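You operate a simulated robot arm through the tools that you are given. There is no shell and no other tool. Be economical: measure what you need, move in short steps, check, and stop when the job is done.

Carry out the task below with a simulated robot arm. There is one attempt and no reset: what you move stays moved.

JOB
Fetch the bottle that says "soap" from the drawer table and stand it on the brewing table. Put two of the sponges from the long table on the top of the warm cabinet. Put the paper towels on the long table away on the shelf under the sink. Put the paper towel on the top deck of the trolley away on the drawer table. Take the clip from the top deck of the trolley and leave it on the rear of the steel fridge top. Push the fridge door shut. Close the steel fridge door. Take the green paddle and put it on the board. Take the scoop with the smallest size on its label from the drawer table and leave it on the brewing table. Take the blue cup on the drawer table and put it away on the drainboard. Do these in any order. Set down upright: what you pick out, clip, blue cup.

The check looks at the end state, three seconds after you hand in, the way a careful person would. Anything else that was tipped, shoved, dropped, spilled or broken makes it a failure. Flat cloth is picked up by pressing the open fingertips on it (5 to 10 N) and closing them slowly along it; thin cloth reads only 2 to 8 mm in the jaws.

ROBOT AND FRAMES
A 6-joint arm with a four-finger gripper on a trunk, on a base that drives. Base frame: it is fixed to the floor where the robot stands at the start and does not move with it; the origin is under the middle of the robot, x ahead of it, y to its left, z up; the surface under the hand at the start is at about z = 87.7. Lengths are in cm, angles in degrees, forces in N, time in s.
Its first joint turns from -166.0 to 166.0 degrees. Places, roughly: blue cup [75, 0, 100]; board (13x24x1 cm) [20, 440, 90]; brewing table [60, 150, 90]; clip (6x3x4 cm) [-340, 270, 80]; cream cleaner, square bottle [75, -25, 100]; drainboard [-90, -10, 90]; drawer table [80, -60, 90]; fridge door [-340, 160, 70]; paper towel (10x7x3 cm) [-330, 290, 80]; paper towels (9x6x2 cm) [-130, 430, 90]; rear of the steel fridge top [-240, 100, 90]; scoop [75, 0, 100]; shelf under the sink (17x88 cm) [-80, -96, 30]; sponge (6x9x3 cm) [-260, 460, 90]; sponge (9x6x4 cm) [-180, 450, 90]; steel fridge door [-240, 170, 50]; top of the warm cabinet [-130, 460, 130]. Payload 3.67 kg.
The tool frame sits at the grasp point between the pads (the TCP): z along the fingers, y along the line on which they close. The tips reach 2.8 cm beyond it. The gripper opens to 11.2 cm. The gripper's body begins 7.3 cm behind the TCP.
Orientation is that of the tool frame in the base frame, as a unit quaternion [x, y, z, w]. With the fingers straight down and closing along the base's y, the tool's x points along the base's -x, its y along +y and its z along -z.

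CONTROLS
- The arm moves only by the tool apply_moves. Its arguments are lists of equal length, an entry for each row: "jaw": the closure in counts, from 0 (fully open) to 255 (shut); "slide": the shift along the tool's x, y, z in cm, a list of three; "rotation": the turn, a rotation vector about the tool's x, y, z in rad, a list of three. In form: {"jaw": [jaw, ...], "slide": [[dx, dy, dz], ...], "rotation": [[wx, wy, wz], ...]}. A call has 1 to 20 rows; each row shifts and turns the commanded pose from where the row before left it, along the tool's axes as they then stand. A row lasts 0.2 s, in which the tool goes at most 5 cm and 8.6 degrees; a call with a longer step from one row to the next is refused whole, and so is a gripper value outside its range. Where a pose cannot be reached the arm comes as near as it can. A force on the tool above 40 N (or 10 N above the force at the start of the call, whichever is more), or a blocked arm, ends the call early, and 0.2 s more pass. Each finger halts on what it meets, pressing with about 41 N; the grip force reading is that of the motor and also rises with nothing between the fingers. The clock runs only during rows and for 0.2 s after the last one: add rows that do not move to give the fingers time. The reply holds the time, the measured pose of the TCP, the force on the tool along the base axes, the opening and the grip force, in the units named above and with some noise, with the torque about the TCP (base axes, N m) and any sound that the robot's microphone picked up.
- Cameras (640 x 400 px; columns grow to the right, rows downward): "scene" is now at [7.57, 20.33, 128.41]; the picture's right is [-0.21, -0.98, 0.00], its down [-0.91, 0.20, -0.36] and it looks along [0.35, -0.08, -0.93] (base axes); focal length 214 px, centre (320, 200). "wrist" rides on the gripper at [6, -1.8, -10.4] in the tool frame; the picture's right is [0.29, 0.96, 0.00], its down [-0.80, 0.24, -0.55] and it looks along [-0.53, 0.16, 0.83] (tool axes); focal length 234 px, centre (320, 200). There is no depth. A picture from a camera that has moved, and an enlarged one, comes with that camera's place and axes in the base frame and with its lens.
- grab_frame(camera): a new picture of that camera. The clock stands still meanwhile.
- steer(legs): drives the robot by 1 to 6 legs, each [ahead, left, turn to the left] in cm, cm and degrees, along the robot's own axes; the way and the turn of a leg run together, so that a leg with both is an arc; at most 150 cm and 180 degrees a leg. The arm and the cameras ride along, it lands a little off, and it stops where it bumps. It gives what a move gives.
- aim_head(pan, tilt): turns the head with the scene camera to pan (to the left, within 143 degrees either way) and tilt (down, from -29 to 69), counted from straight ahead of the robot. It gives what a move gives.
- close_up(camera, box): a new picture of the part [left, top, right, bottom] of that camera's present view, enlarged. The clock stands still meanwhile.
- job_done(): hands the job in; it is judged then, once.

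Go step by step. Nothing tells you exact positions but the pictures and the camera data: compare them with the known pose of the tool, close in by small moves and look again before you grip or let go. The budget is 525 turns and 300 pictures, counting those below and the enlarged ones. Unless the task says otherwise, let go and move clear before handing in, and close with one line.

The tools are called by a JSON object that holds its "name" and its "arguments". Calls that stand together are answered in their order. apply_moves: Moves the arm, as the interface text tells. Its arguments: {"type":"object","properties":{"jaw":{"type":"array","items":{"type":"number"}},"slide":{"type":"array","items":{"type":"array","items":{"type":"number"}}},"rotation":{"type":"array","items":{"type":"array","items":{"type":"number"}}}},"required":["jaw","slide","rotation"]} The other tools are called the same way: steer (legs) drives the base; aim_head (pan, tilt) turns the head that bears the scene camera; grab_frame (camera) takes a picture; close_up (camera, box) takes an enlarged picture of a part of a camera's view; job_done () hands the job in.

At the start:

```text
time_s: 0.0
tcp_pos: [42.74, -41.36, 117.47]
tool_rot: [0.0, 1.0, 0.0, 0.001]
wrist_force: [-0.2, -0.3, 0.3]
moment: [-0.02, 0.01, 0.02]
grip_width: 11.22
grasp_force: 0.1
robot x, y, heading: [-0.02, -0.15, -0.0]
head pan, tilt: [-12.3, 68.8]
```

scene: 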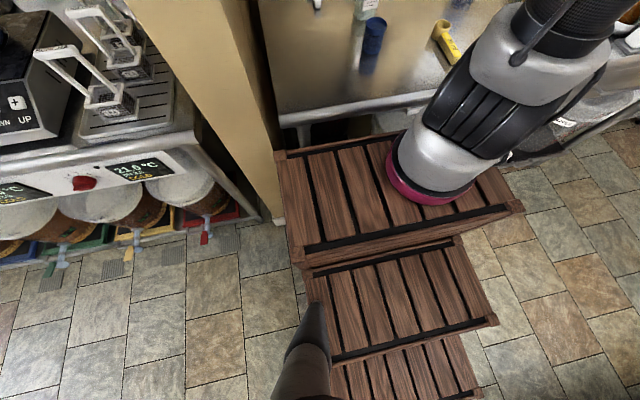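
wrist: 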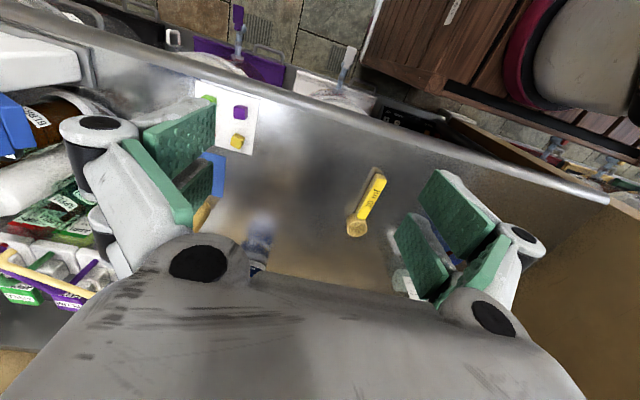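

I see the drawer table ahead with a blue cup, a yellow scoop and a bottle at its rear. I'll raise the head to view it fully.

{"name": "aim_head", "arguments": {"pan": -15, "tilt": 35}}

{"name": "grab_frame", "arguments": {"camera": "scene"}}

```text
time_s: 1.0
tcp_pos: [42.72, -41.33, 117.5]
tool_rot: [0.0, 1.0, -0.001, 0.0]
wrist_force: [-0.6, 0.3, -0.3]
moment: [-0.01, 0.0, 0.0]
grip_width: 11.21
grasp_force: 0.1
robot x, y, heading: [0.17, -0.04, 0.1]
head pan, tilt: [-15.0, 35.0]
```

```text
297 pictures are left
camera scene: at [10.61, 19.24, 132.77], right [-0.26, -0.97, 0.0], down [-0.55, 0.15, -0.82], along [0.79, -0.21, -0.57], focal length 214 px, centre (320, 200)
```

scene: 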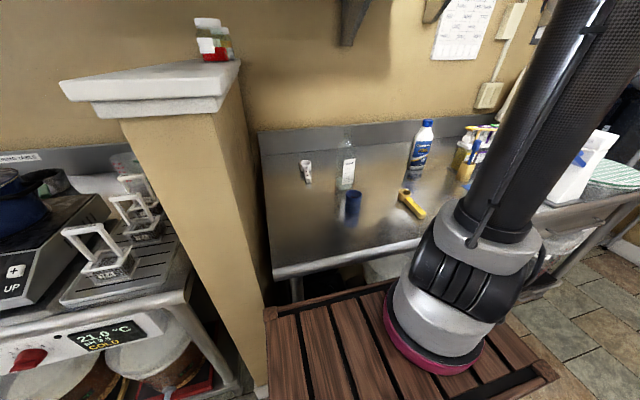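

The table holds two scoops (one white, one yellow), a clear labelled bottle, a blue cup and a cream cleaner. I'll zoom in to read the labels.

{"name": "close_up", "arguments": {"camera": "scene", "box": [280, 110, 440, 230]}}

{"name": "close_up", "arguments": {"camera": "scene", "box": [430, 100, 640, 230]}}

```text
3.33 times, centred on (360, 170) of scene
camera zoom: at [10.61, 19.24, 132.77], right [-0.26, -0.97, 0.0], down [-0.55, 0.15, -0.82], along [0.79, -0.21, -0.57], focal length 715 px, centre (187, 300)
```

zoom: 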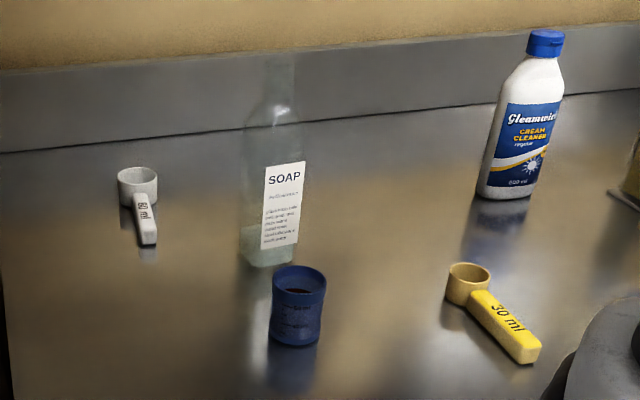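

```text
3.05 times, centred on (535, 165) of scene
camera zoom: at [10.61, 19.24, 132.77], right [-0.26, -0.97, 0.0], down [-0.55, 0.15, -0.82], along [0.79, -0.21, -0.57], focal length 654 px, centre (-335, 307)
```

zoom: 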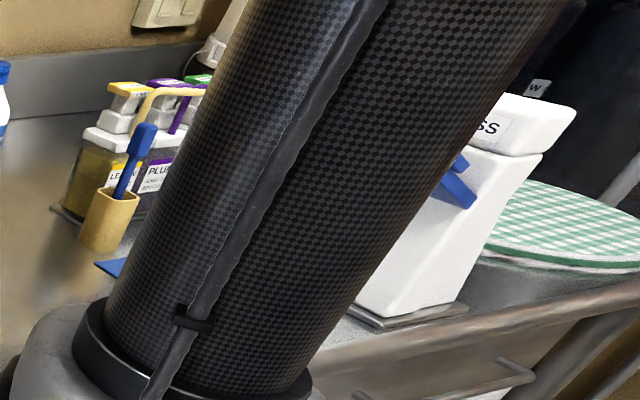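

The soap is labelled SOAP at about (79,-9), the blue cup at (64,-6.5), the yellow 30 ml scoop at (60,-27) and the white scoop near (91,4). I'll check the white label and look for any other scoops.

{"name": "close_up", "arguments": {"camera": "scene", "box": [295, 150, 335, 175]}}

{"name": "close_up", "arguments": {"camera": "wrist", "box": [0, 0, 420, 262]}}

```text
16.00 times, centred on (315, 162) of scene
camera zoom: at [10.61, 19.24, 132.77], right [-0.26, -0.97, 0.0], down [-0.55, 0.15, -0.82], along [0.79, -0.21, -0.57], focal length 3432 px, centre (400, 800)
```

zoom: 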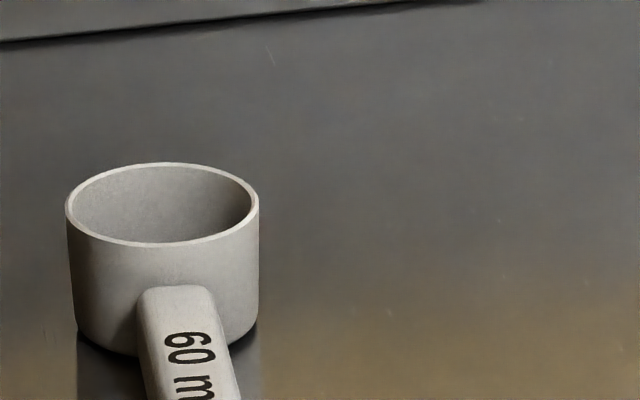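

```text
1.52 times, centred on (210, 131) of wrist
camera zoom: at [36.67, -43.18, 127.83], right [-0.29, 0.96, 0.0], down [0.8, 0.24, 0.55], along [0.53, 0.16, -0.83], focal length 357 px, centre (488, 305)
```

zoom: 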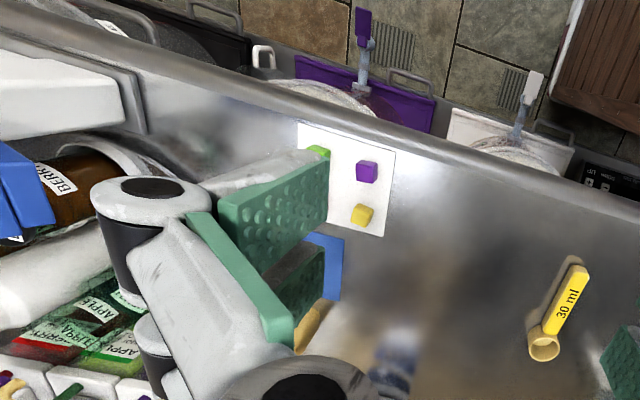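

The white scoop is 60 ml and the yellow one 30 ml, so the yellow one is the smallest seen. I'll move the hand above the yellow scoop handle.

{"name": "apply_moves", "arguments": {"jaw": [120, 120, 120, 120, 120, 120, 120], "slide": [[-2.2, 2.1, 2.2], [-2.2, 2.1, 2.2], [-2.2, 2.1, 2.2], [-2.2, 2.1, 2.2], [-2.2, 2.1, 2.2], [-2.2, 2.1, 2.2], [0, 0, 0]], "rotation": [[0, 0, 0], [0, 0, 0], [0, 0, 0], [0, 0, 0], [0, 0, 0], [0, 0, 0], [0, 0, 0]]}}

{"name": "grab_frame", "arguments": {"camera": "wrist"}}

{"name": "grab_frame", "arguments": {"camera": "scene"}}

```text
time_s: 2.6
tcp_pos: [55.92, -28.71, 104.32]
tool_rot: [0.0, 1.0, 0.0, 0.0]
wrist_force: [0.3, 0.1, -0.2]
moment: [0.0, 0.0, 0.04]
grip_width: 5.92
grasp_force: 0.0
robot x, y, heading: [-0.2, 0.16, 0.2]
head pan, tilt: [-15.0, 35.0]
```

```text
292 pictures are left
camera wrist: at [49.78, -30.61, 114.65], right [-0.29, 0.96, 0.0], down [0.8, 0.24, 0.55], along [0.53, 0.16, -0.83], focal length 234 px, centre (320, 200)
```

wrist: 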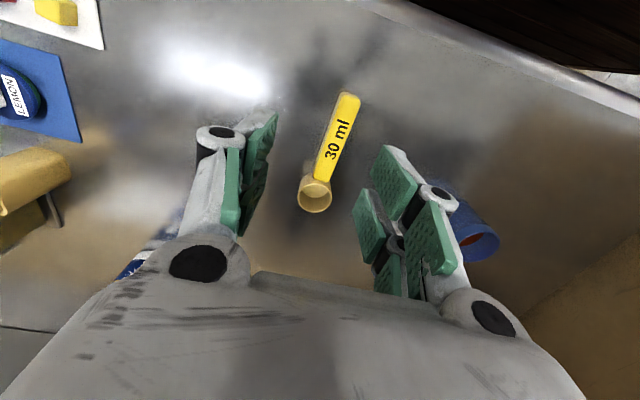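

```text
291 pictures are left
camera scene: at [10.61, 19.25, 132.78], right [-0.26, -0.97, 0.0], down [-0.55, 0.15, -0.82], along [0.79, -0.21, -0.57], focal length 214 px, centre (320, 200)
```

scene: 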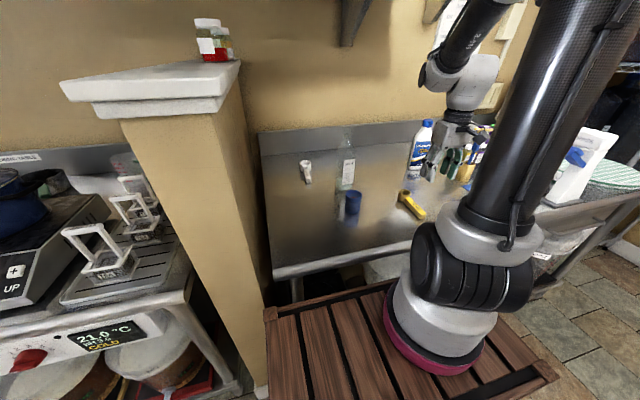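

The scoop handle runs along x from about 53 to 62 at y≈-26.6. I'll descend over it and grip it.

{"name": "apply_moves", "arguments": {"jaw": [120, 120, 120, 120, 120, 255, 255, 255], "slide": [[-2.6, 2.05, 0], [0, 0, 4.5], [0, 0, 4.5], [0, 0, 4.1], [0, 0, 0], [0, 0, 0], [0, 0, 0], [0, 0, 0]], "rotation": [[0, 0, 0], [0, 0, 0], [0, 0, 0], [0, 0, 0], [0, 0, 0], [0, 0, 0], [0, 0, 0], [0, 0, 0]]}}

{"name": "grab_frame", "arguments": {"camera": "wrist"}}

```text
time_s: 4.4
tcp_pos: [58.19, -26.1, 91.12]
tool_rot: [0.0, 1.0, -0.001, 0.0]
wrist_force: [-0.4, 0.0, 1.7]
moment: [0.01, -0.03, 0.0]
grip_width: 2.12
grasp_force: 41.5
robot x, y, heading: [-0.01, -0.2, -0.2]
head pan, tilt: [-15.0, 35.0]
```

```text
290 pictures are left
camera wrist: at [52.18, -28.15, 101.48], right [-0.29, 0.96, 0.0], down [0.8, 0.24, 0.55], along [0.53, 0.16, -0.83], focal length 234 px, centre (320, 200)
```

wrist: 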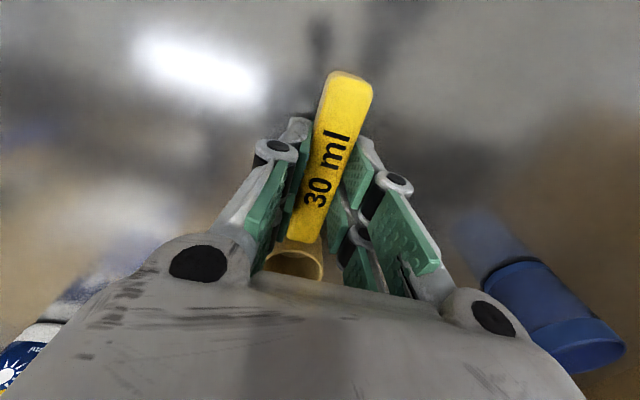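

The scoop is gripped with a 2.1 cm opening. I'll lift and retract, then look left and behind before driving.

{"name": "apply_moves", "arguments": {"jaw": [255, 255, 255, 255, 255, 255, 255, 255], "slide": [[0, 0, -4], [0, 0, -4.5], [0, 0, -4.5], [0, 0, -4.5], [2, -2, -3], [3.5, -3, -1], [3.5, -3, 0], [3.5, -3, 0]], "rotation": [[0, 0, 0], [0, 0, 0], [0, 0, 0], [0, 0, 0], [0, 0, 0], [0, 0, 0], [0, 0, 0], [0, 0, 0]]}}

{"name": "aim_head", "arguments": {"pan": 60, "tilt": 25}}

{"name": "grab_frame", "arguments": {"camera": "scene"}}

{"name": "aim_head", "arguments": {"pan": 140, "tilt": 25}}

{"name": "grab_frame", "arguments": {"camera": "scene"}}

{"name": "aim_head", "arguments": {"pan": -140, "tilt": 25}}

{"name": "grab_frame", "arguments": {"camera": "scene"}}

```text
time_s: 6.2
tcp_pos: [45.63, -37.67, 112.67]
tool_rot: [-0.001, 1.0, -0.001, 0.0]
wrist_force: [1.4, -0.5, -1.2]
moment: [-0.01, -0.02, -0.02]
grip_width: 2.08
grasp_force: 41.0
robot x, y, heading: [-0.01, 0.18, -0.1]
head pan, tilt: [-15.0, 35.0]
```

```text
time_s: 7.7
tcp_pos: [45.71, -37.72, 112.66]
tool_rot: [0.0, 1.0, 0.0, 0.0]
wrist_force: [0.1, -0.4, -0.1]
moment: [0.0, 0.02, 0.01]
grip_width: 2.1
grasp_force: 40.9
robot x, y, heading: [-0.09, 0.52, 0.0]
head pan, tilt: [60.0, 25.0]
```

```text
289 pictures are left
camera scene: at [6.72, 29.5, 134.35], right [0.87, -0.5, 0.0], down [-0.21, -0.37, -0.91], along [0.45, 0.78, -0.42], focal length 214 px, centre (320, 200)
```

scene: 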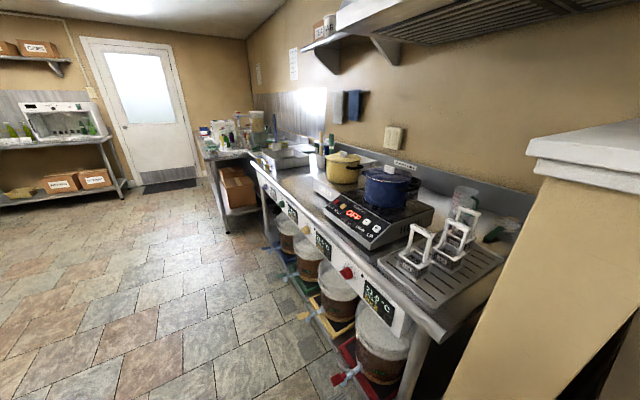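

```text
time_s: 9.2
tcp_pos: [45.77, -37.58, 112.77]
tool_rot: [0.0, 1.0, 0.001, -0.001]
wrist_force: [-1.5, -0.5, -0.4]
moment: [0.01, 0.01, 0.0]
grip_width: 2.08
grasp_force: 40.8
robot x, y, heading: [0.35, 0.22, -0.1]
head pan, tilt: [140.0, 25.0]
```

```text
288 pictures are left
camera scene: at [-4.94, 27.45, 134.35], right [0.64, 0.77, 0.0], down [0.32, -0.27, -0.91], along [-0.69, 0.58, -0.42], focal length 214 px, centre (320, 200)
```

scene: 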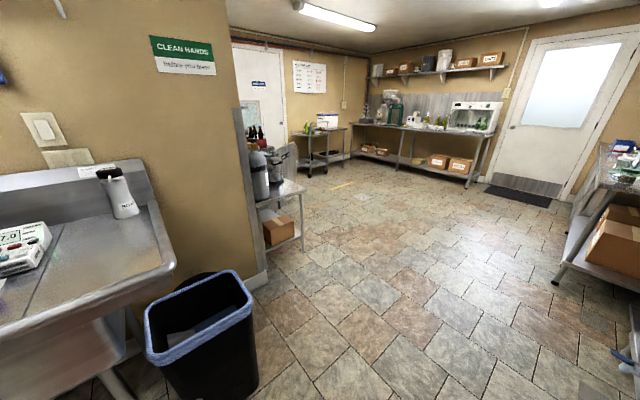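

```text
time_s: 13.1
tcp_pos: [45.64, -37.73, 112.65]
tool_rot: [0.0, 1.0, 0.0, 0.0]
wrist_force: [0.4, 0.1, -0.3]
moment: [0.05, 0.01, 0.02]
grip_width: 2.12
grasp_force: 41.3
robot x, y, heading: [0.15, 0.24, 0.1]
head pan, tilt: [-140.0, 25.0]
```

```text
287 pictures are left
camera scene: at [-4.95, 15.6, 134.35], right [-0.64, 0.77, 0.0], down [0.32, 0.27, -0.91], along [-0.69, -0.58, -0.42], focal length 214 px, centre (320, 200)
```

scene: 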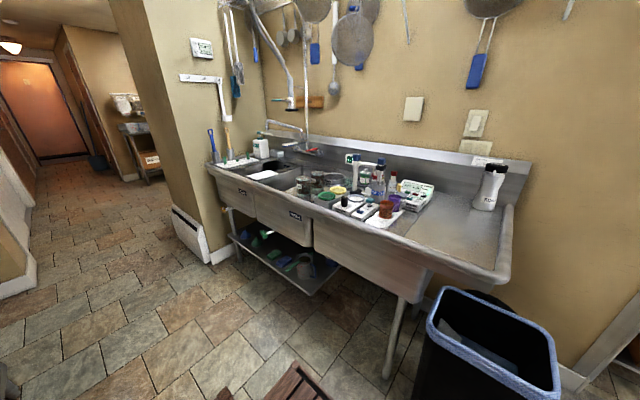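

The brewing table runs along the right wall with a drip rack, hotplate and pots. I'll look closer for free space there.

{"name": "aim_head", "arguments": {"pan": 60, "tilt": 25}}

{"name": "close_up", "arguments": {"camera": "scene", "box": [190, 100, 450, 262]}}

```text
time_s: 16.0
tcp_pos: [45.63, -37.68, 112.74]
tool_rot: [0.001, 1.0, 0.0, 0.0]
wrist_force: [-0.7, -0.1, 0.0]
moment: [0.03, 0.0, -0.01]
grip_width: 2.1
grasp_force: 41.4
robot x, y, heading: [-0.01, 0.09, -0.0]
head pan, tilt: [60.0, 25.0]
```

```text
2.46 times, centred on (320, 181) of scene
camera zoom: at [6.72, 29.5, 134.35], right [0.87, -0.5, 0.0], down [-0.21, -0.37, -0.91], along [0.45, 0.78, -0.42], focal length 528 px, centre (320, 247)
```

zoom: 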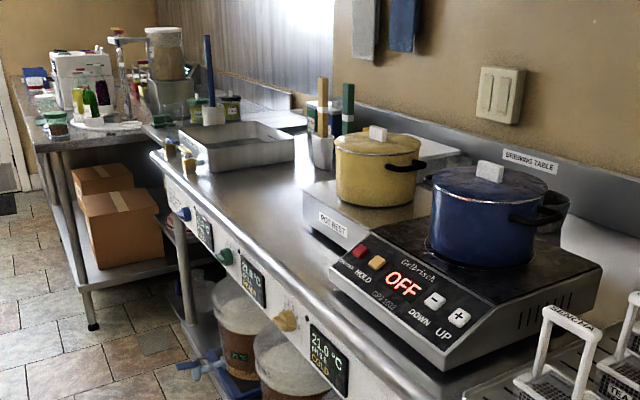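

There is free space on the brewing table around (47–62, 120–160). I'll swing the arm to the robot's right side so nothing sticks out ahead, then drive left.

{"name": "apply_moves", "arguments": {"jaw": [255, 255, 255, 255, 255, 255, 255, 255, 255, 255], "slide": [[2.95, -3.57, -1], [2.95, -3.57, -1], [2.95, -3.57, -1], [2.95, -3.57, 0], [2.95, -3.57, 0], [2.95, -3.57, 0], [2.95, -3.57, 0], [2.95, -3.57, 0], [2.95, -3.57, 0], [0, 0, 0]], "rotation": [[0, 0, 0.0785], [0, 0, 0.0785], [0, 0, 0.0785], [0, 0, 0.0785], [0, 0, 0.0785], [0, 0, 0.0785], [0, 0, 0.0785], [0, 0, 0.0785], [0, 0, 0.0785], [0, 0, 0]]}}

{"name": "grab_frame", "arguments": {"camera": "scene"}}

```text
time_s: 18.2
tcp_pos: [11.61, -59.88, 115.37]
tool_rot: [0.346, 0.938, -0.001, 0.0]
wrist_force: [-0.4, -0.3, 0.6]
moment: [0.0, 0.03, 0.02]
grip_width: 2.08
grasp_force: 41.2
robot x, y, heading: [-0.13, -0.37, 0.1]
head pan, tilt: [60.0, 25.0]
```

```text
285 pictures are left
camera scene: at [6.72, 29.5, 134.36], right [0.87, -0.5, 0.0], down [-0.21, -0.37, -0.91], along [0.45, 0.78, -0.42], focal length 214 px, centre (320, 200)
```

scene: 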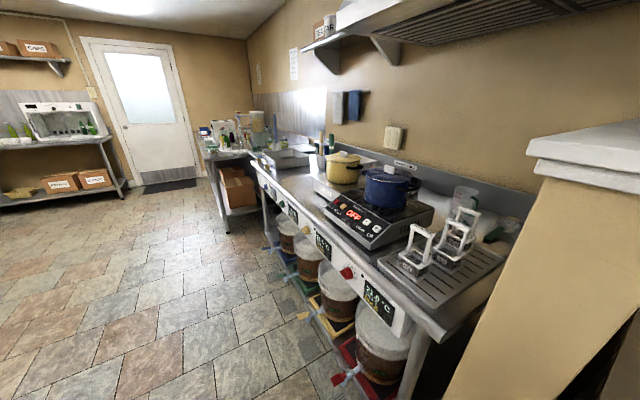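

The arm is clear of the front. I'll drive left along the brewing table.

{"name": "steer", "arguments": {"legs": [[-3, 70, 0], [0, 75, 0]]}}

{"name": "aim_head", "arguments": {"pan": 0, "tilt": 45}}

{"name": "grab_frame", "arguments": {"camera": "scene"}}

```text
time_s: 20.7
tcp_pos: [9.22, -18.34, 115.29]
tool_rot: [0.352, 0.936, 0.0, 0.0]
wrist_force: [-1.0, 0.5, -0.2]
moment: [0.02, 0.01, 0.02]
grip_width: 2.11
grasp_force: 41.5
robot x, y, heading: [-1.07, 41.64, -0.6]
head pan, tilt: [60.0, 25.0]
stopped in leg 1: the robot was blocked; the commanded pose is now the measured one
```

```text
time_s: 22.0
tcp_pos: [9.22, -18.42, 115.44]
tool_rot: [0.352, 0.936, 0.0, 0.0]
wrist_force: [0.4, -0.9, 0.5]
moment: [0.0, 0.01, -0.03]
grip_width: 2.08
grasp_force: 41.4
robot x, y, heading: [-1.41, 41.67, -1.0]
head pan, tilt: [0.0, 45.0]
```

```text
284 pictures are left
camera scene: at [8.95, 62.98, 131.3], right [-0.01, -1.0, 0.0], down [-0.71, 0.01, -0.71], along [0.71, -0.01, -0.71], focal length 214 px, centre (320, 200)
```

scene: 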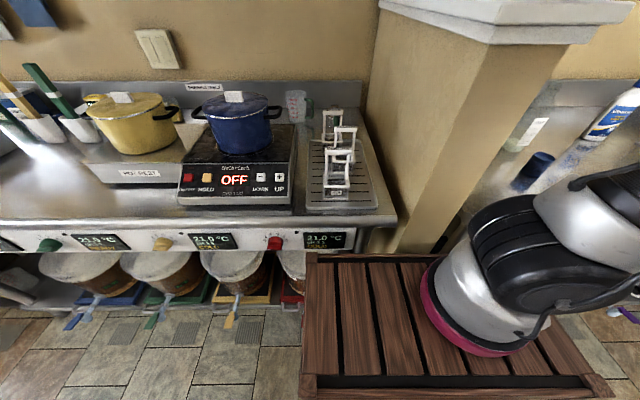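

The base was blocked, likely the platform corner touching the rack or pillar. I'll look at the rear clearance before backing off.

{"name": "aim_head", "arguments": {"pan": 143, "tilt": 55}}

{"name": "grab_frame", "arguments": {"camera": "scene"}}

{"name": "aim_head", "arguments": {"pan": 50, "tilt": 65}}

{"name": "grab_frame", "arguments": {"camera": "scene"}}

```text
time_s: 24.3
tcp_pos: [9.28, -18.38, 115.4]
tool_rot: [0.352, 0.936, 0.0, 0.0]
wrist_force: [0.5, 0.9, -0.2]
moment: [-0.04, 0.03, 0.0]
grip_width: 2.12
grasp_force: 40.6
robot x, y, heading: [-1.34, 41.53, -0.9]
head pan, tilt: [143.0, 55.0]
```

```text
283 pictures are left
camera scene: at [-4.89, 67.49, 129.96], right [0.61, 0.79, 0.0], down [0.65, -0.5, -0.57], along [-0.45, 0.35, -0.82], focal length 214 px, centre (320, 200)
```

scene: 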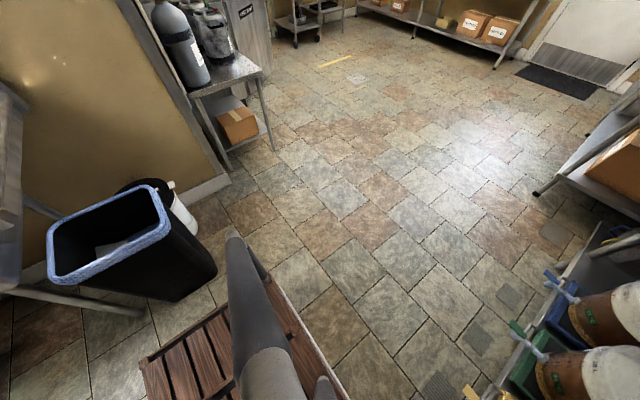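

```text
time_s: 25.9
tcp_pos: [9.22, -18.43, 115.33]
tool_rot: [0.352, 0.936, 0.0, 0.0]
wrist_force: [0.7, 0.0, -0.2]
moment: [-0.03, -0.01, -0.01]
grip_width: 2.12
grasp_force: 41.9
robot x, y, heading: [-1.54, 41.43, -0.5]
head pan, tilt: [50.0, 65.0]
```

```text
282 pictures are left
camera scene: at [4.77, 67.68, 128.79], right [0.76, -0.65, 0.0], down [-0.59, -0.69, -0.42], along [0.28, 0.32, -0.91], focal length 214 px, centre (320, 200)
```

scene: 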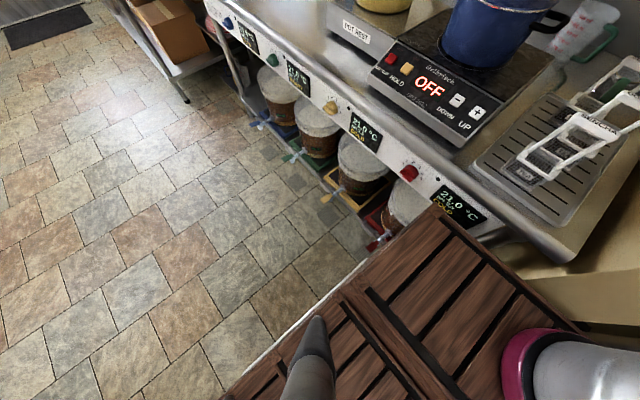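

The front corner sits right by the table panel and a red tap. I'll back off 8 cm, then drive left.

{"name": "steer", "arguments": {"legs": [[-8, 0, 0.6], [0, 50, 0], [0, 52, 0]]}}

{"name": "aim_head", "arguments": {"pan": 0, "tilt": 45}}

{"name": "grab_frame", "arguments": {"camera": "scene"}}

```text
time_s: 32.0
tcp_pos: [2.21, 80.47, 115.28]
tool_rot: [0.352, 0.936, 0.0, 0.0]
wrist_force: [-0.3, 0.3, -0.9]
moment: [0.0, 0.02, 0.0]
grip_width: 2.12
grasp_force: 40.9
robot x, y, heading: [-8.83, 140.37, -1.1]
head pan, tilt: [50.0, 65.0]
```

```text
time_s: 33.2
tcp_pos: [2.17, 80.44, 115.39]
tool_rot: [0.352, 0.936, 0.0, 0.0]
wrist_force: [-0.3, -0.2, 0.1]
moment: [0.02, 0.02, 0.04]
grip_width: 2.1
grasp_force: 40.7
robot x, y, heading: [-8.74, 140.23, -0.6]
head pan, tilt: [0.0, 45.0]
```

```text
281 pictures are left
camera scene: at [1.94, 161.87, 131.29], right [-0.01, -1.0, 0.0], down [-0.71, 0.01, -0.71], along [0.71, -0.01, -0.71], focal length 214 px, centre (320, 200)
```

scene: 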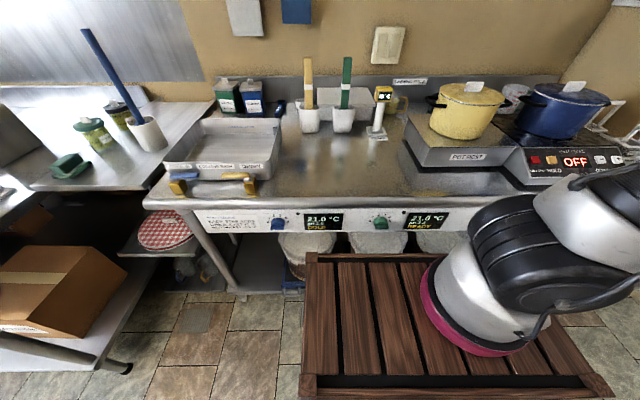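

The robot now faces the free area of the brewing table, and the green paddle stands in a holder there. I'll swing the arm forward with the scoop.

{"name": "apply_moves", "arguments": {"jaw": [255, 255, 255, 255, 255, 255, 255, 255, 255, 255, 255, 255, 255, 255, 255, 255, 255, 255, 255], "slide": [[-3.02, 3.67, 0], [-3.02, 3.67, 0], [-3.02, 3.67, 0], [-3.02, 3.67, 0], [-3.02, 3.67, 0], [-3.02, 3.67, 0], [-3.02, 3.67, 0], [-3.02, 3.67, 0], [-3.02, 3.67, 0], [-3.02, 3.67, 0], [-3.02, 3.67, 0], [-3.02, 3.67, 0], [-3.02, 3.67, 0], [-3.02, 3.67, 0], [-3.02, 3.67, 0], [-3.02, 3.67, 0], [-3.02, 3.67, 0], [-3.02, 3.67, 0], [0, 0, 0]], "rotation": [[0, 0, -0.0785], [0, 0, -0.0785], [0, 0, -0.0785], [0, 0, -0.0785], [0, 0, -0.0785], [0, 0, -0.0785], [0, 0, -0.0785], [0, 0, -0.0785], [0, 0, -0.0785], [0, 0, -0.0785], [0, 0, -0.0785], [0, 0, -0.0785], [0, 0, -0.0785], [0, 0, -0.0785], [0, 0, -0.0785], [0, 0, -0.0785], [0, 0, -0.0785], [0, 0, -0.0785], [0, 0, 0]]}}

{"name": "grab_frame", "arguments": {"camera": "scene"}}

{"name": "grab_frame", "arguments": {"camera": "wrist"}}

```text
time_s: 37.2
tcp_pos: [55.26, 138.59, 115.27]
tool_rot: [-0.34, 0.94, -0.001, 0.001]
wrist_force: [0.6, 0.1, -0.1]
moment: [-0.02, 0.03, 0.01]
grip_width: 2.1
grasp_force: 41.0
robot x, y, heading: [-8.43, 141.0, -0.6]
head pan, tilt: [0.0, 45.0]
```

```text
280 pictures are left
camera scene: at [1.94, 161.87, 131.29], right [-0.01, -1.0, 0.0], down [-0.71, 0.01, -0.71], along [0.71, -0.01, -0.71], focal length 214 px, centre (320, 200)
```

scene: 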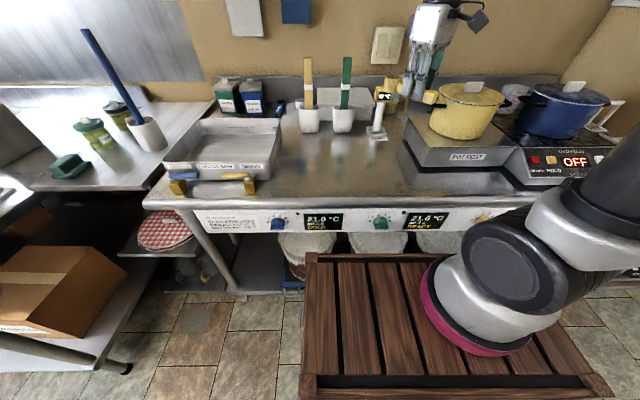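

```text
279 pictures are left
camera wrist: at [51.71, 133.35, 125.63], right [-0.83, 0.55, 0.0], down [0.46, 0.69, 0.55], along [0.31, 0.46, -0.83], focal length 234 px, centre (320, 200)
```

wrist: 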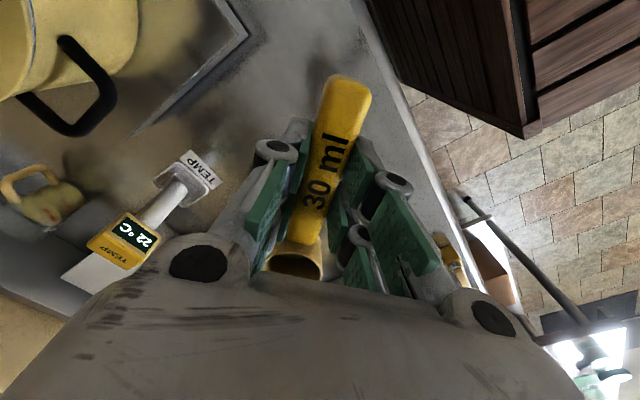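

The scoop is now over the brewing table near the thermometer. I'll shift it toward the free middle and lower it.

{"name": "apply_moves", "arguments": {"jaw": [255, 255, 255, 255, 255, 255, 255], "slide": [[-3.13, 2.35, 0], [-3.13, 2.35, 0], [-3.13, 2.35, 3], [0, 0, 4.8], [0, 0, 4.8], [0, 0, 4.8], [0, 0, 3.5]], "rotation": [[0, 0, 0], [0, 0, 0], [0, 0, 0], [0, 0, 0], [0, 0, 0], [0, 0, 0], [0, 0, 0]]}}

{"name": "grab_frame", "arguments": {"camera": "wrist"}}

{"name": "grab_frame", "arguments": {"camera": "scene"}}

```text
time_s: 38.8
tcp_pos: [58.01, 150.38, 94.52]
tool_rot: [-0.34, 0.941, -0.001, 0.0]
wrist_force: [-0.4, -1.1, 0.2]
moment: [0.02, 0.0, 0.0]
grip_width: 2.09
grasp_force: 41.2
robot x, y, heading: [-8.71, 140.21, -0.7]
head pan, tilt: [0.0, 45.0]
```

```text
278 pictures are left
camera wrist: at [54.54, 145.02, 104.87], right [-0.83, 0.55, 0.0], down [0.46, 0.69, 0.55], along [0.31, 0.46, -0.83], focal length 234 px, centre (320, 200)
```

wrist: 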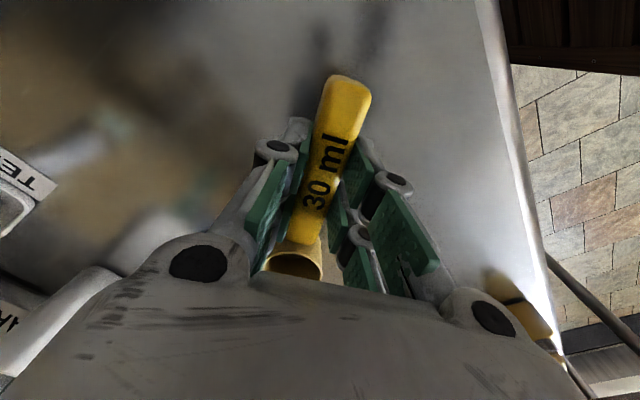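

```text
277 pictures are left
camera scene: at [1.92, 161.87, 131.3], right [-0.01, -1.0, 0.0], down [-0.71, 0.01, -0.71], along [0.71, -0.01, -0.71], focal length 214 px, centre (320, 200)
```

scene: 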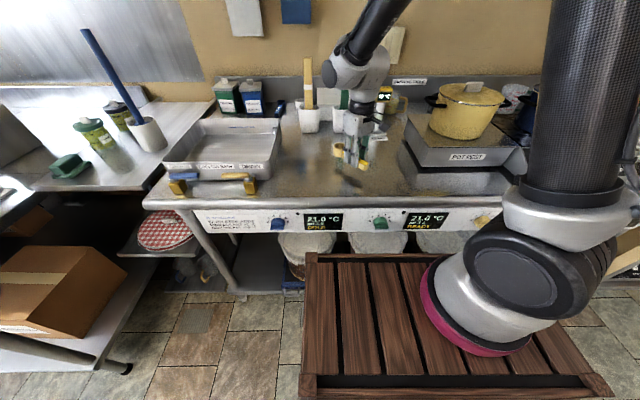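

The scoop is a few cm above the table, so I'll lower it slowly and watch the force.

{"name": "apply_moves", "arguments": {"jaw": [255, 255, 255, 255], "slide": [[0, 0, 1.5], [0, 0, 1], [0, 0, 0.5], [0, 0, 0]], "rotation": [[0, 0, 0], [0, 0, 0], [0, 0, 0], [0, 0, 0]]}}

```text
time_s: 39.8
tcp_pos: [58.02, 150.03, 91.55]
tool_rot: [-0.34, 0.94, 0.0, 0.0]
wrist_force: [-0.6, -0.5, -0.1]
moment: [0.03, 0.0, 0.06]
grip_width: 2.12
grasp_force: 41.6
robot x, y, heading: [-8.4, 140.61, -0.5]
head pan, tilt: [0.0, 45.0]
```

{"name": "apply_moves", "arguments": {"jaw": [255, 255, 255], "slide": [[0, 0, 0.3], [0, 0, 0.2], [0, 0, 0]], "rotation": [[0, 0, 0], [0, 0, 0], [0, 0, 0]]}}

{"name": "close_up", "arguments": {"camera": "scene", "box": [290, 100, 410, 190]}}

```text
time_s: 40.6
tcp_pos: [57.93, 150.0, 91.06]
tool_rot: [-0.341, 0.94, 0.0, 0.001]
wrist_force: [0.5, -1.1, 17.2]
moment: [0.08, -0.09, -0.04]
grip_width: 2.07
grasp_force: 41.1
robot x, y, heading: [-8.57, 140.33, -0.5]
head pan, tilt: [0.0, 45.0]
```

```text
4.44 times, centred on (350, 145) of scene
camera zoom: at [1.89, 161.87, 131.3], right [-0.01, -1.0, 0.0], down [-0.71, 0.01, -0.71], along [0.71, -0.01, -0.71], focal length 953 px, centre (187, 444)
```

zoom: 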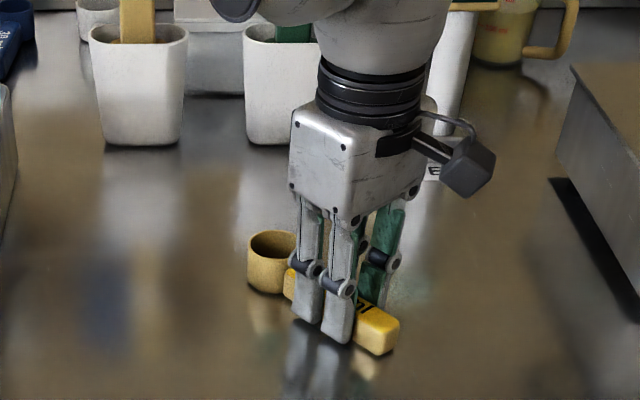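

The scoop rests on the table. I'll release it and rise, then look at the green paddle in its holder.

{"name": "apply_moves", "arguments": {"jaw": [255, 170, 120, 120, 120, 120, 120, 120, 120], "slide": [[0, 0, -0.15], [0, 0, 0], [0, 0, 0], [0, 0, -1], [0, 0, -4], [0, 0, -4.5], [0, 0, -4.5], [0, 0, -4.5], [0, 0, 0]], "rotation": [[0, 0, 0], [0, 0, 0], [0, 0, 0], [0, 0, 0], [0, 0, 0], [0, 0, 0], [0, 0, 0], [0, 0, 0], [0, 0, 0]]}}

{"name": "close_up", "arguments": {"camera": "scene", "box": [260, 40, 420, 180]}}

{"name": "grab_frame", "arguments": {"camera": "wrist"}}

```text
time_s: 42.6
tcp_pos: [57.64, 149.92, 109.89]
tool_rot: [-0.34, 0.94, 0.0, 0.0]
wrist_force: [-0.9, -0.7, -0.9]
moment: [-0.04, 0.02, 0.02]
grip_width: 5.92
grasp_force: 0.0
robot x, y, heading: [-8.45, 140.61, -0.7]
head pan, tilt: [0.0, 45.0]
```

```text
2.86 times, centred on (340, 110) of scene
camera zoom: at [1.95, 161.88, 131.29], right [-0.01, -1.0, 0.0], down [-0.71, 0.01, -0.71], along [0.71, -0.01, -0.71], focal length 613 px, centre (263, 457)
```

zoom: 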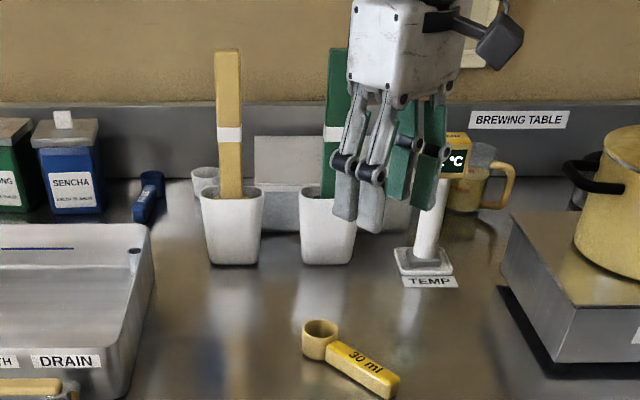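

```text
274 pictures are left
camera wrist: at [54.12, 144.7, 120.23], right [-0.83, 0.55, 0.0], down [0.46, 0.69, 0.55], along [0.3, 0.46, -0.83], focal length 234 px, centre (320, 200)
```

wrist: 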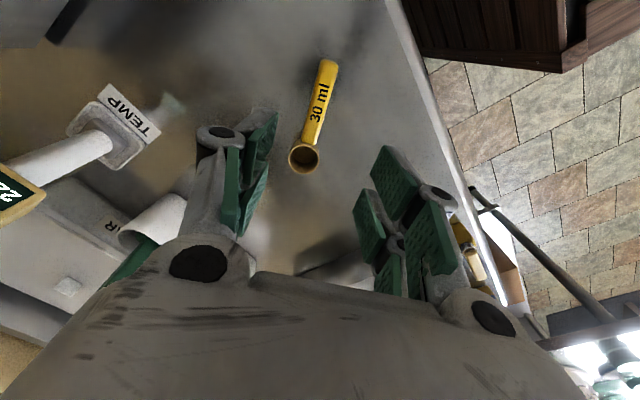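

The scoop is set down well. The green paddle stands vertically near (88.5, 151.5) with its handle from z≈97 to 114; I'll point the tool forward horizontally to grasp it.

{"name": "apply_moves", "arguments": {"jaw": [120, 120, 120, 120, 120, 120, 120, 120, 120, 120, 120, 120, 120, 120, 120, 120, 120], "slide": [[0, 0, 0], [0, 0, 0], [0, 0, 0], [0, 0, 0], [0, 0, 0], [0, 0, 0], [0, 0, 0], [0, 0, 0], [0, 0, 0], [0, 0, 0], [0, 0, 0], [0, 0, 0], [0, 0, 0], [0, 0, 0], [0, 0, 0], [0, 0, 0], [0, 0, 0]], "rotation": [[0, 0, 0.139], [0, 0, 0.139], [0, 0, 0.139], [0, 0, 0.139], [0, 0, 0.138], [0, -0.1428, 0], [0, -0.1428, 0], [0, -0.1428, 0], [0, -0.1428, 0], [0, -0.1428, 0], [0, -0.1428, 0], [0, -0.1428, 0], [0, -0.1428, 0], [0, -0.1428, 0], [0, -0.1428, 0], [0, -0.1428, 0], [0, 0, 0]]}}

{"name": "grab_frame", "arguments": {"camera": "wrist"}}

{"name": "grab_frame", "arguments": {"camera": "scene"}}

```text
time_s: 46.2
tcp_pos: [65.73, 155.74, 114.3]
tool_rot: [-0.001, 0.707, 0.0, 0.707]
wrist_force: [0.8, 0.1, -0.4]
moment: [0.01, 0.02, -0.01]
grip_width: 5.93
grasp_force: 0.1
out of reach, approached as far as the arm can: row 11, 12, 13, 14, 15, 16
robot x, y, heading: [-8.52, 140.37, -0.8]
head pan, tilt: [0.0, 45.0]
```

```text
273 pictures are left
camera wrist: at [55.31, 153.8, 108.26], right [0.0, 0.96, -0.29], down [-0.55, 0.24, 0.8], along [0.83, 0.16, 0.53], focal length 234 px, centre (320, 200)
```

wrist: 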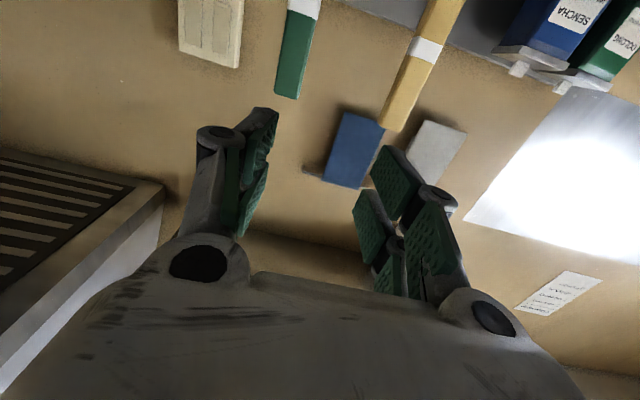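

```text
272 pictures are left
camera scene: at [1.93, 161.88, 131.29], right [-0.01, -1.0, 0.0], down [-0.71, 0.01, -0.71], along [0.71, -0.01, -0.71], focal length 214 px, centre (320, 200)
```

scene: 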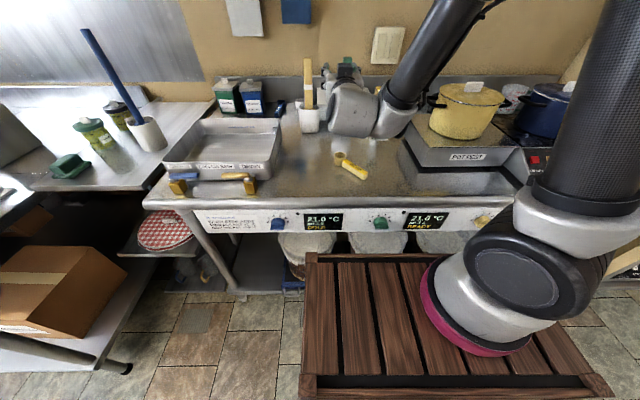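

The tool now points forward. By triangulation the paddle top is near (86, 151.3, 114.5); I'll approach to x=78, z=108 and look again.

{"name": "apply_moves", "arguments": {"jaw": [120, 120, 120, 120, 120], "slide": [[1.6, -1.1, 3.1], [1.6, -1.1, 3.1], [1.6, -1.1, 3.1], [1.5, -1.1, 3], [0, 0, 0]], "rotation": [[0, 0, 0], [0, 0, 0], [0, 0, 0], [0, 0, 0], [0, 0, 0]]}}

{"name": "grab_frame", "arguments": {"camera": "wrist"}}

{"name": "close_up", "arguments": {"camera": "scene", "box": [260, 40, 420, 180]}}

```text
time_s: 47.4
tcp_pos: [78.42, 151.2, 108.47]
tool_rot: [-0.002, 0.708, -0.006, 0.706]
wrist_force: [0.0, -0.6, 0.8]
moment: [0.01, -0.01, -0.04]
grip_width: 5.94
grasp_force: 0.1
out of reach, approached as far as the arm can: row 4
robot x, y, heading: [-8.73, 140.55, -0.8]
head pan, tilt: [0.0, 45.0]
```

```text
271 pictures are left
camera wrist: at [67.9, 149.33, 102.45], right [0.0, 0.95, -0.3], down [-0.55, 0.25, 0.8], along [0.83, 0.16, 0.53], focal length 234 px, centre (320, 200)
```

wrist: 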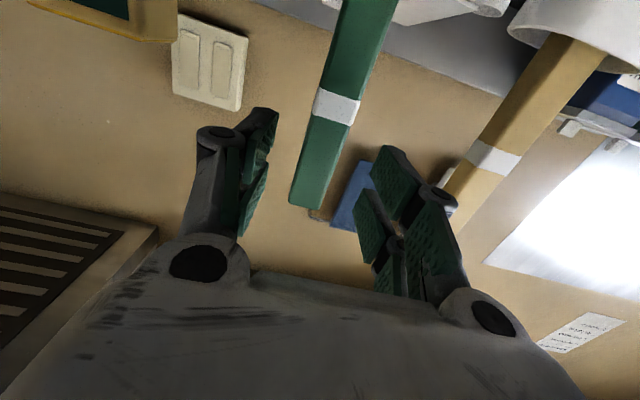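

```text
2.86 times, centred on (340, 110) of scene
camera zoom: at [1.93, 161.88, 131.29], right [-0.01, -1.0, 0.0], down [-0.71, 0.01, -0.71], along [0.71, -0.01, -0.71], focal length 613 px, centre (263, 457)
```

zoom: 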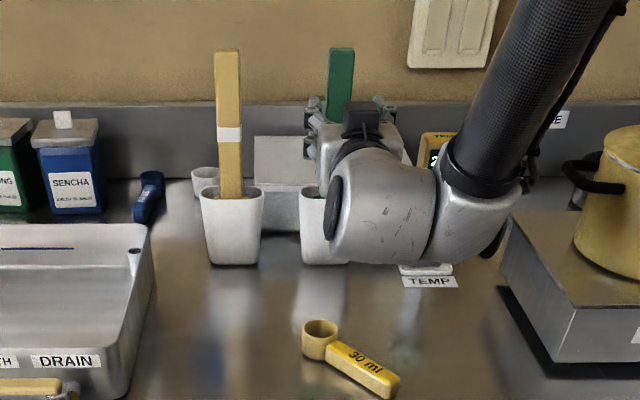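

The paddle lines up with the fingers. I'll move forward 7.5 cm and then check.

{"name": "apply_moves", "arguments": {"jaw": [120, 120, 120, 120], "slide": [[0, 0.1, 2.5], [0, 0, 2.5], [0, 0, 2.5], [0, 0, 0]], "rotation": [[0, 0, 0], [0, 0, 0], [0, 0, 0], [0, 0, 0]]}}

{"name": "grab_frame", "arguments": {"camera": "wrist"}}

```text
time_s: 48.4
tcp_pos: [85.9, 151.61, 108.43]
tool_rot: [0.0, 0.707, 0.0, 0.707]
wrist_force: [0.3, 0.3, 0.4]
moment: [-0.01, 0.03, 0.0]
grip_width: 5.92
grasp_force: 0.1
robot x, y, heading: [-8.45, 140.96, -0.6]
head pan, tilt: [0.0, 45.0]
```

```text
269 pictures are left
camera wrist: at [75.37, 149.76, 102.27], right [0.0, 0.96, -0.29], down [-0.55, 0.24, 0.8], along [0.83, 0.16, 0.53], focal length 234 px, centre (320, 200)
```

wrist: 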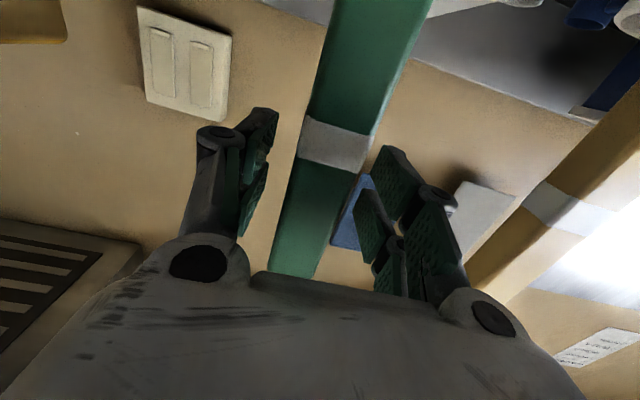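

The paddle is between the fingers with its face at x≈85. I'll close the gripper.

{"name": "apply_moves", "arguments": {"jaw": [160, 200, 255, 255, 255], "slide": [[0, 0, 0.3], [0, 0, 0], [0, 0, 0], [0, 0, 0], [0, 0, 0]], "rotation": [[0, 0, 0], [0, 0, 0], [0, 0, 0], [0, 0, 0], [0, 0, 0]]}}

{"name": "grab_frame", "arguments": {"camera": "wrist"}}

```text
time_s: 49.6
tcp_pos: [86.12, 151.7, 108.21]
tool_rot: [0.0, 0.707, 0.0, 0.707]
wrist_force: [0.0, 0.7, 0.8]
moment: [0.0, 0.03, 0.02]
grip_width: 2.86
grasp_force: 40.7
robot x, y, heading: [-8.33, 140.53, -0.7]
head pan, tilt: [0.0, 45.0]
```

```text
268 pictures are left
camera wrist: at [75.64, 149.81, 102.24], right [0.0, 0.96, -0.29], down [-0.55, 0.24, 0.8], along [0.83, 0.16, 0.53], focal length 234 px, centre (320, 200)
```

wrist: 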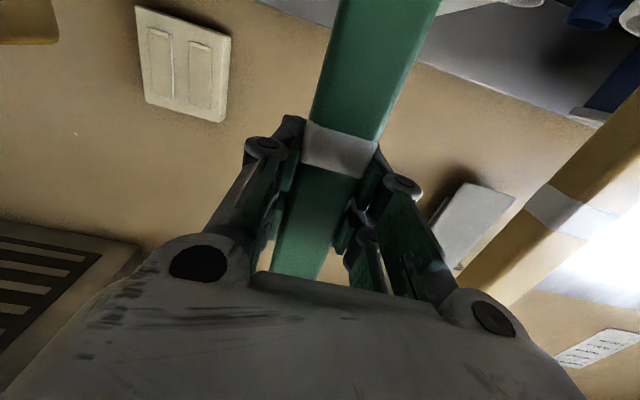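

The paddle is gripped. I'll lift it straight up out of the holder.

{"name": "apply_moves", "arguments": {"jaw": [255, 255, 255, 255, 255, 255], "slide": [[-1, 0, 0], [-2, 0, 0], [-3, 0, 0], [-3, 0, 0], [-3, 0, 0], [0, 0, 0]], "rotation": [[0, 0, 0], [0, 0, 0], [0, 0, 0], [0, 0, 0], [0, 0, 0], [0, 0, 0]]}}

{"name": "close_up", "arguments": {"camera": "scene", "box": [260, 0, 420, 180]}}

```text
time_s: 51.0
tcp_pos: [86.2, 151.63, 120.25]
tool_rot: [0.0, 0.708, 0.0, 0.706]
wrist_force: [0.2, 0.7, -0.8]
moment: [-0.02, -0.01, -0.02]
grip_width: 2.85
grasp_force: 40.5
robot x, y, heading: [-8.91, 140.74, -0.7]
head pan, tilt: [0.0, 45.0]
```

```text
2.22 times, centred on (340, 90) of scene
camera zoom: at [1.95, 161.88, 131.29], right [-0.01, -1.0, 0.0], down [-0.71, 0.01, -0.71], along [0.71, -0.01, -0.71], focal length 477 px, centre (276, 444)
```

zoom: 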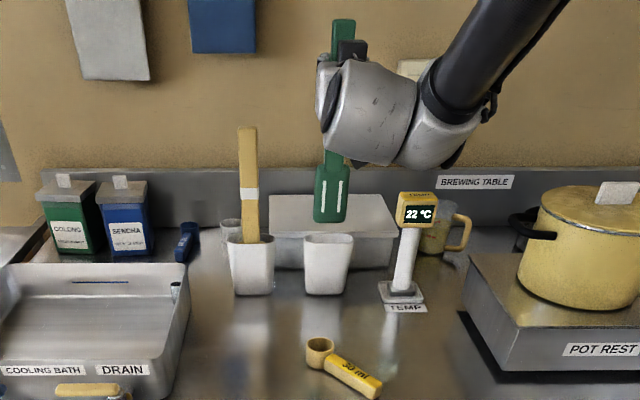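

The paddle is clear of the cup. I'll pull back toward the robot, then look toward the board.

{"name": "apply_moves", "arguments": {"jaw": [255, 255, 255, 255, 255, 255, 255], "slide": [[-3, 0, -1], [-2, 0, -4.5], [0, 0, -4.8], [0, 0, -4.8], [0, 0, -4.8], [0, 0, -4.8], [0, 0, 0]], "rotation": [[0, 0, 0], [0, 0, 0], [0, 0, 0], [0, 0, 0], [0, 0, 0], [0, 0, 0], [0, 0, 0]]}}

{"name": "aim_head", "arguments": {"pan": 65, "tilt": 25}}

{"name": "grab_frame", "arguments": {"camera": "scene"}}

{"name": "close_up", "arguments": {"camera": "scene", "box": [280, 60, 480, 190]}}

```text
time_s: 52.6
tcp_pos: [62.04, 152.15, 125.88]
tool_rot: [0.0, 0.708, 0.0, 0.706]
wrist_force: [-0.3, 0.5, -0.5]
moment: [0.05, 0.01, 0.0]
grip_width: 2.82
grasp_force: 40.7
out of reach, approached as far as the arm can: row 6
robot x, y, heading: [-8.91, 140.7, -1.0]
head pan, tilt: [0.0, 45.0]
```

```text
time_s: 54.0
tcp_pos: [62.18, 152.19, 125.92]
tool_rot: [0.001, 0.708, -0.001, 0.707]
wrist_force: [-0.4, 0.1, -1.6]
moment: [-0.01, -0.01, -0.02]
grip_width: 2.84
grasp_force: 41.4
robot x, y, heading: [-8.55, 140.51, -0.5]
head pan, tilt: [65.0, 25.0]
```

```text
266 pictures are left
camera scene: at [-2.18, 170.28, 134.35], right [0.9, -0.44, 0.0], down [-0.18, -0.38, -0.91], along [0.39, 0.82, -0.42], focal length 214 px, centre (320, 200)
```

scene: 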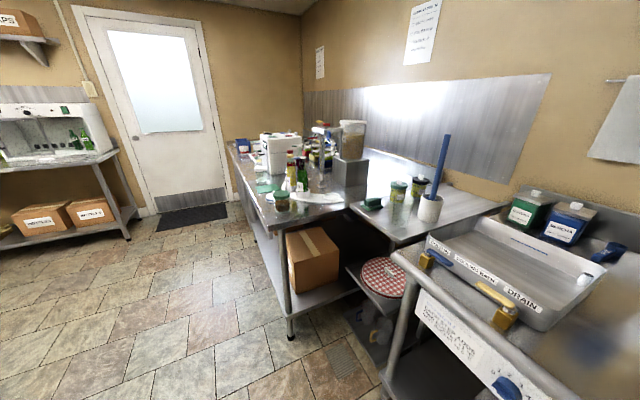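

```text
3.08 times, centred on (380, 125) of scene
camera zoom: at [-2.18, 170.28, 134.35], right [0.9, -0.44, 0.0], down [-0.18, -0.38, -0.91], along [0.39, 0.82, -0.42], focal length 660 px, centre (135, 431)
```

zoom: 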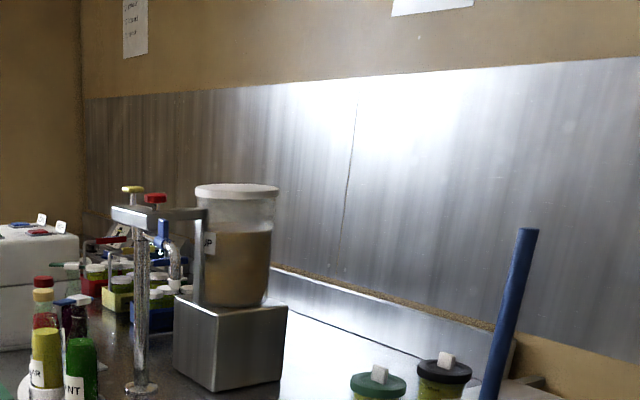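

The side table with the board begins near y=255 with its front edge at x≈15. I'll back off 32 cm first, then swing the arm to the right side for travel.

{"name": "steer", "arguments": {"legs": [[-32, 0, 0.7]]}}

{"name": "apply_moves", "arguments": {"jaw": [255, 255, 255, 255, 255, 255, 255, 255, 255, 255, 255, 255, 255, 255, 255, 255, 255, 255, 255, 255], "slide": [[0, -4.7, -1], [0, -4.7, -1], [0, -4.7, -0.8], [0, -4.7, -0.8], [0, -4.7, -0.8], [0, -4.7, -0.8], [0, -4.7, -0.8], [0, -4.7, -0.8], [0, -4.7, -0.8], [0, -4.7, -0.8], [0, -4.7, -0.5], [0, -4.7, -0.5], [0, -4.7, -0.5], [0, -4.7, -0.5], [0, -4.7, -0.5], [0, -4.7, -0.5], [0, -4.7, -0.5], [0, -4.7, -0.5], [0, -4.7, -0.5], [0, 0, 0]], "rotation": [[0.075, 0, 0], [0.075, 0, 0], [0.075, 0, 0], [0.075, 0, 0], [0.075, 0, 0], [0.075, 0, 0], [0.075, 0, 0], [0.075, 0, 0], [0.075, 0, 0], [0.075, 0, 0], [0.075, 0, 0], [0.075, 0, 0], [0.075, 0, 0], [0.075, 0, 0], [0.075, 0, 0], [0.075, 0, 0], [0.075, 0, 0], [0.075, 0, 0], [0.075, 0, 0], [0, 0, 0]]}}

{"name": "grab_frame", "arguments": {"camera": "scene"}}

```text
time_s: 56.1
tcp_pos: [29.57, 153.45, 125.96]
tool_rot: [-0.006, 0.707, 0.006, 0.707]
wrist_force: [0.0, -0.4, -1.0]
moment: [0.0, 0.06, 0.03]
grip_width: 2.83
grasp_force: 41.1
robot x, y, heading: [-40.96, 140.54, 0.1]
head pan, tilt: [65.0, 25.0]
```

```text
time_s: 60.3
tcp_pos: [-2.38, 100.38, 136.15]
tool_rot: [0.459, 0.539, -0.459, 0.537]
wrist_force: [0.0, -0.1, -0.9]
moment: [0.01, 0.02, 0.01]
grip_width: 2.84
grasp_force: 41.2
out of reach, approached as far as the arm can: row 1, 2, 3, 4, 5, 6, 7, 8, 10, 11, 12, 13, 14, 15, 16, 17, 18, 19
robot x, y, heading: [-40.52, 140.43, -0.1]
head pan, tilt: [65.0, 25.0]
```

```text
264 pictures are left
camera scene: at [-34.96, 170.54, 134.35], right [0.91, -0.42, 0.0], down [-0.18, -0.38, -0.91], along [0.38, 0.82, -0.42], focal length 214 px, centre (320, 200)
```

scene: 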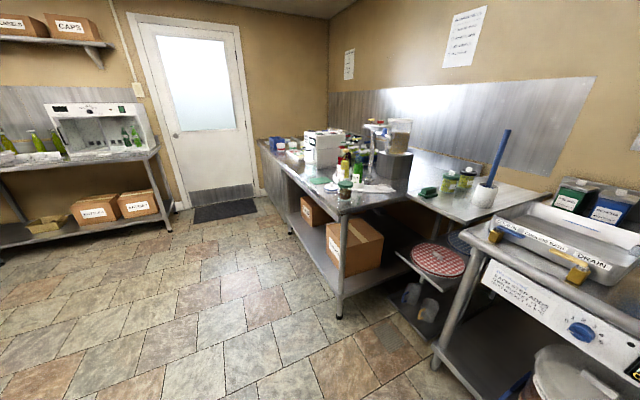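

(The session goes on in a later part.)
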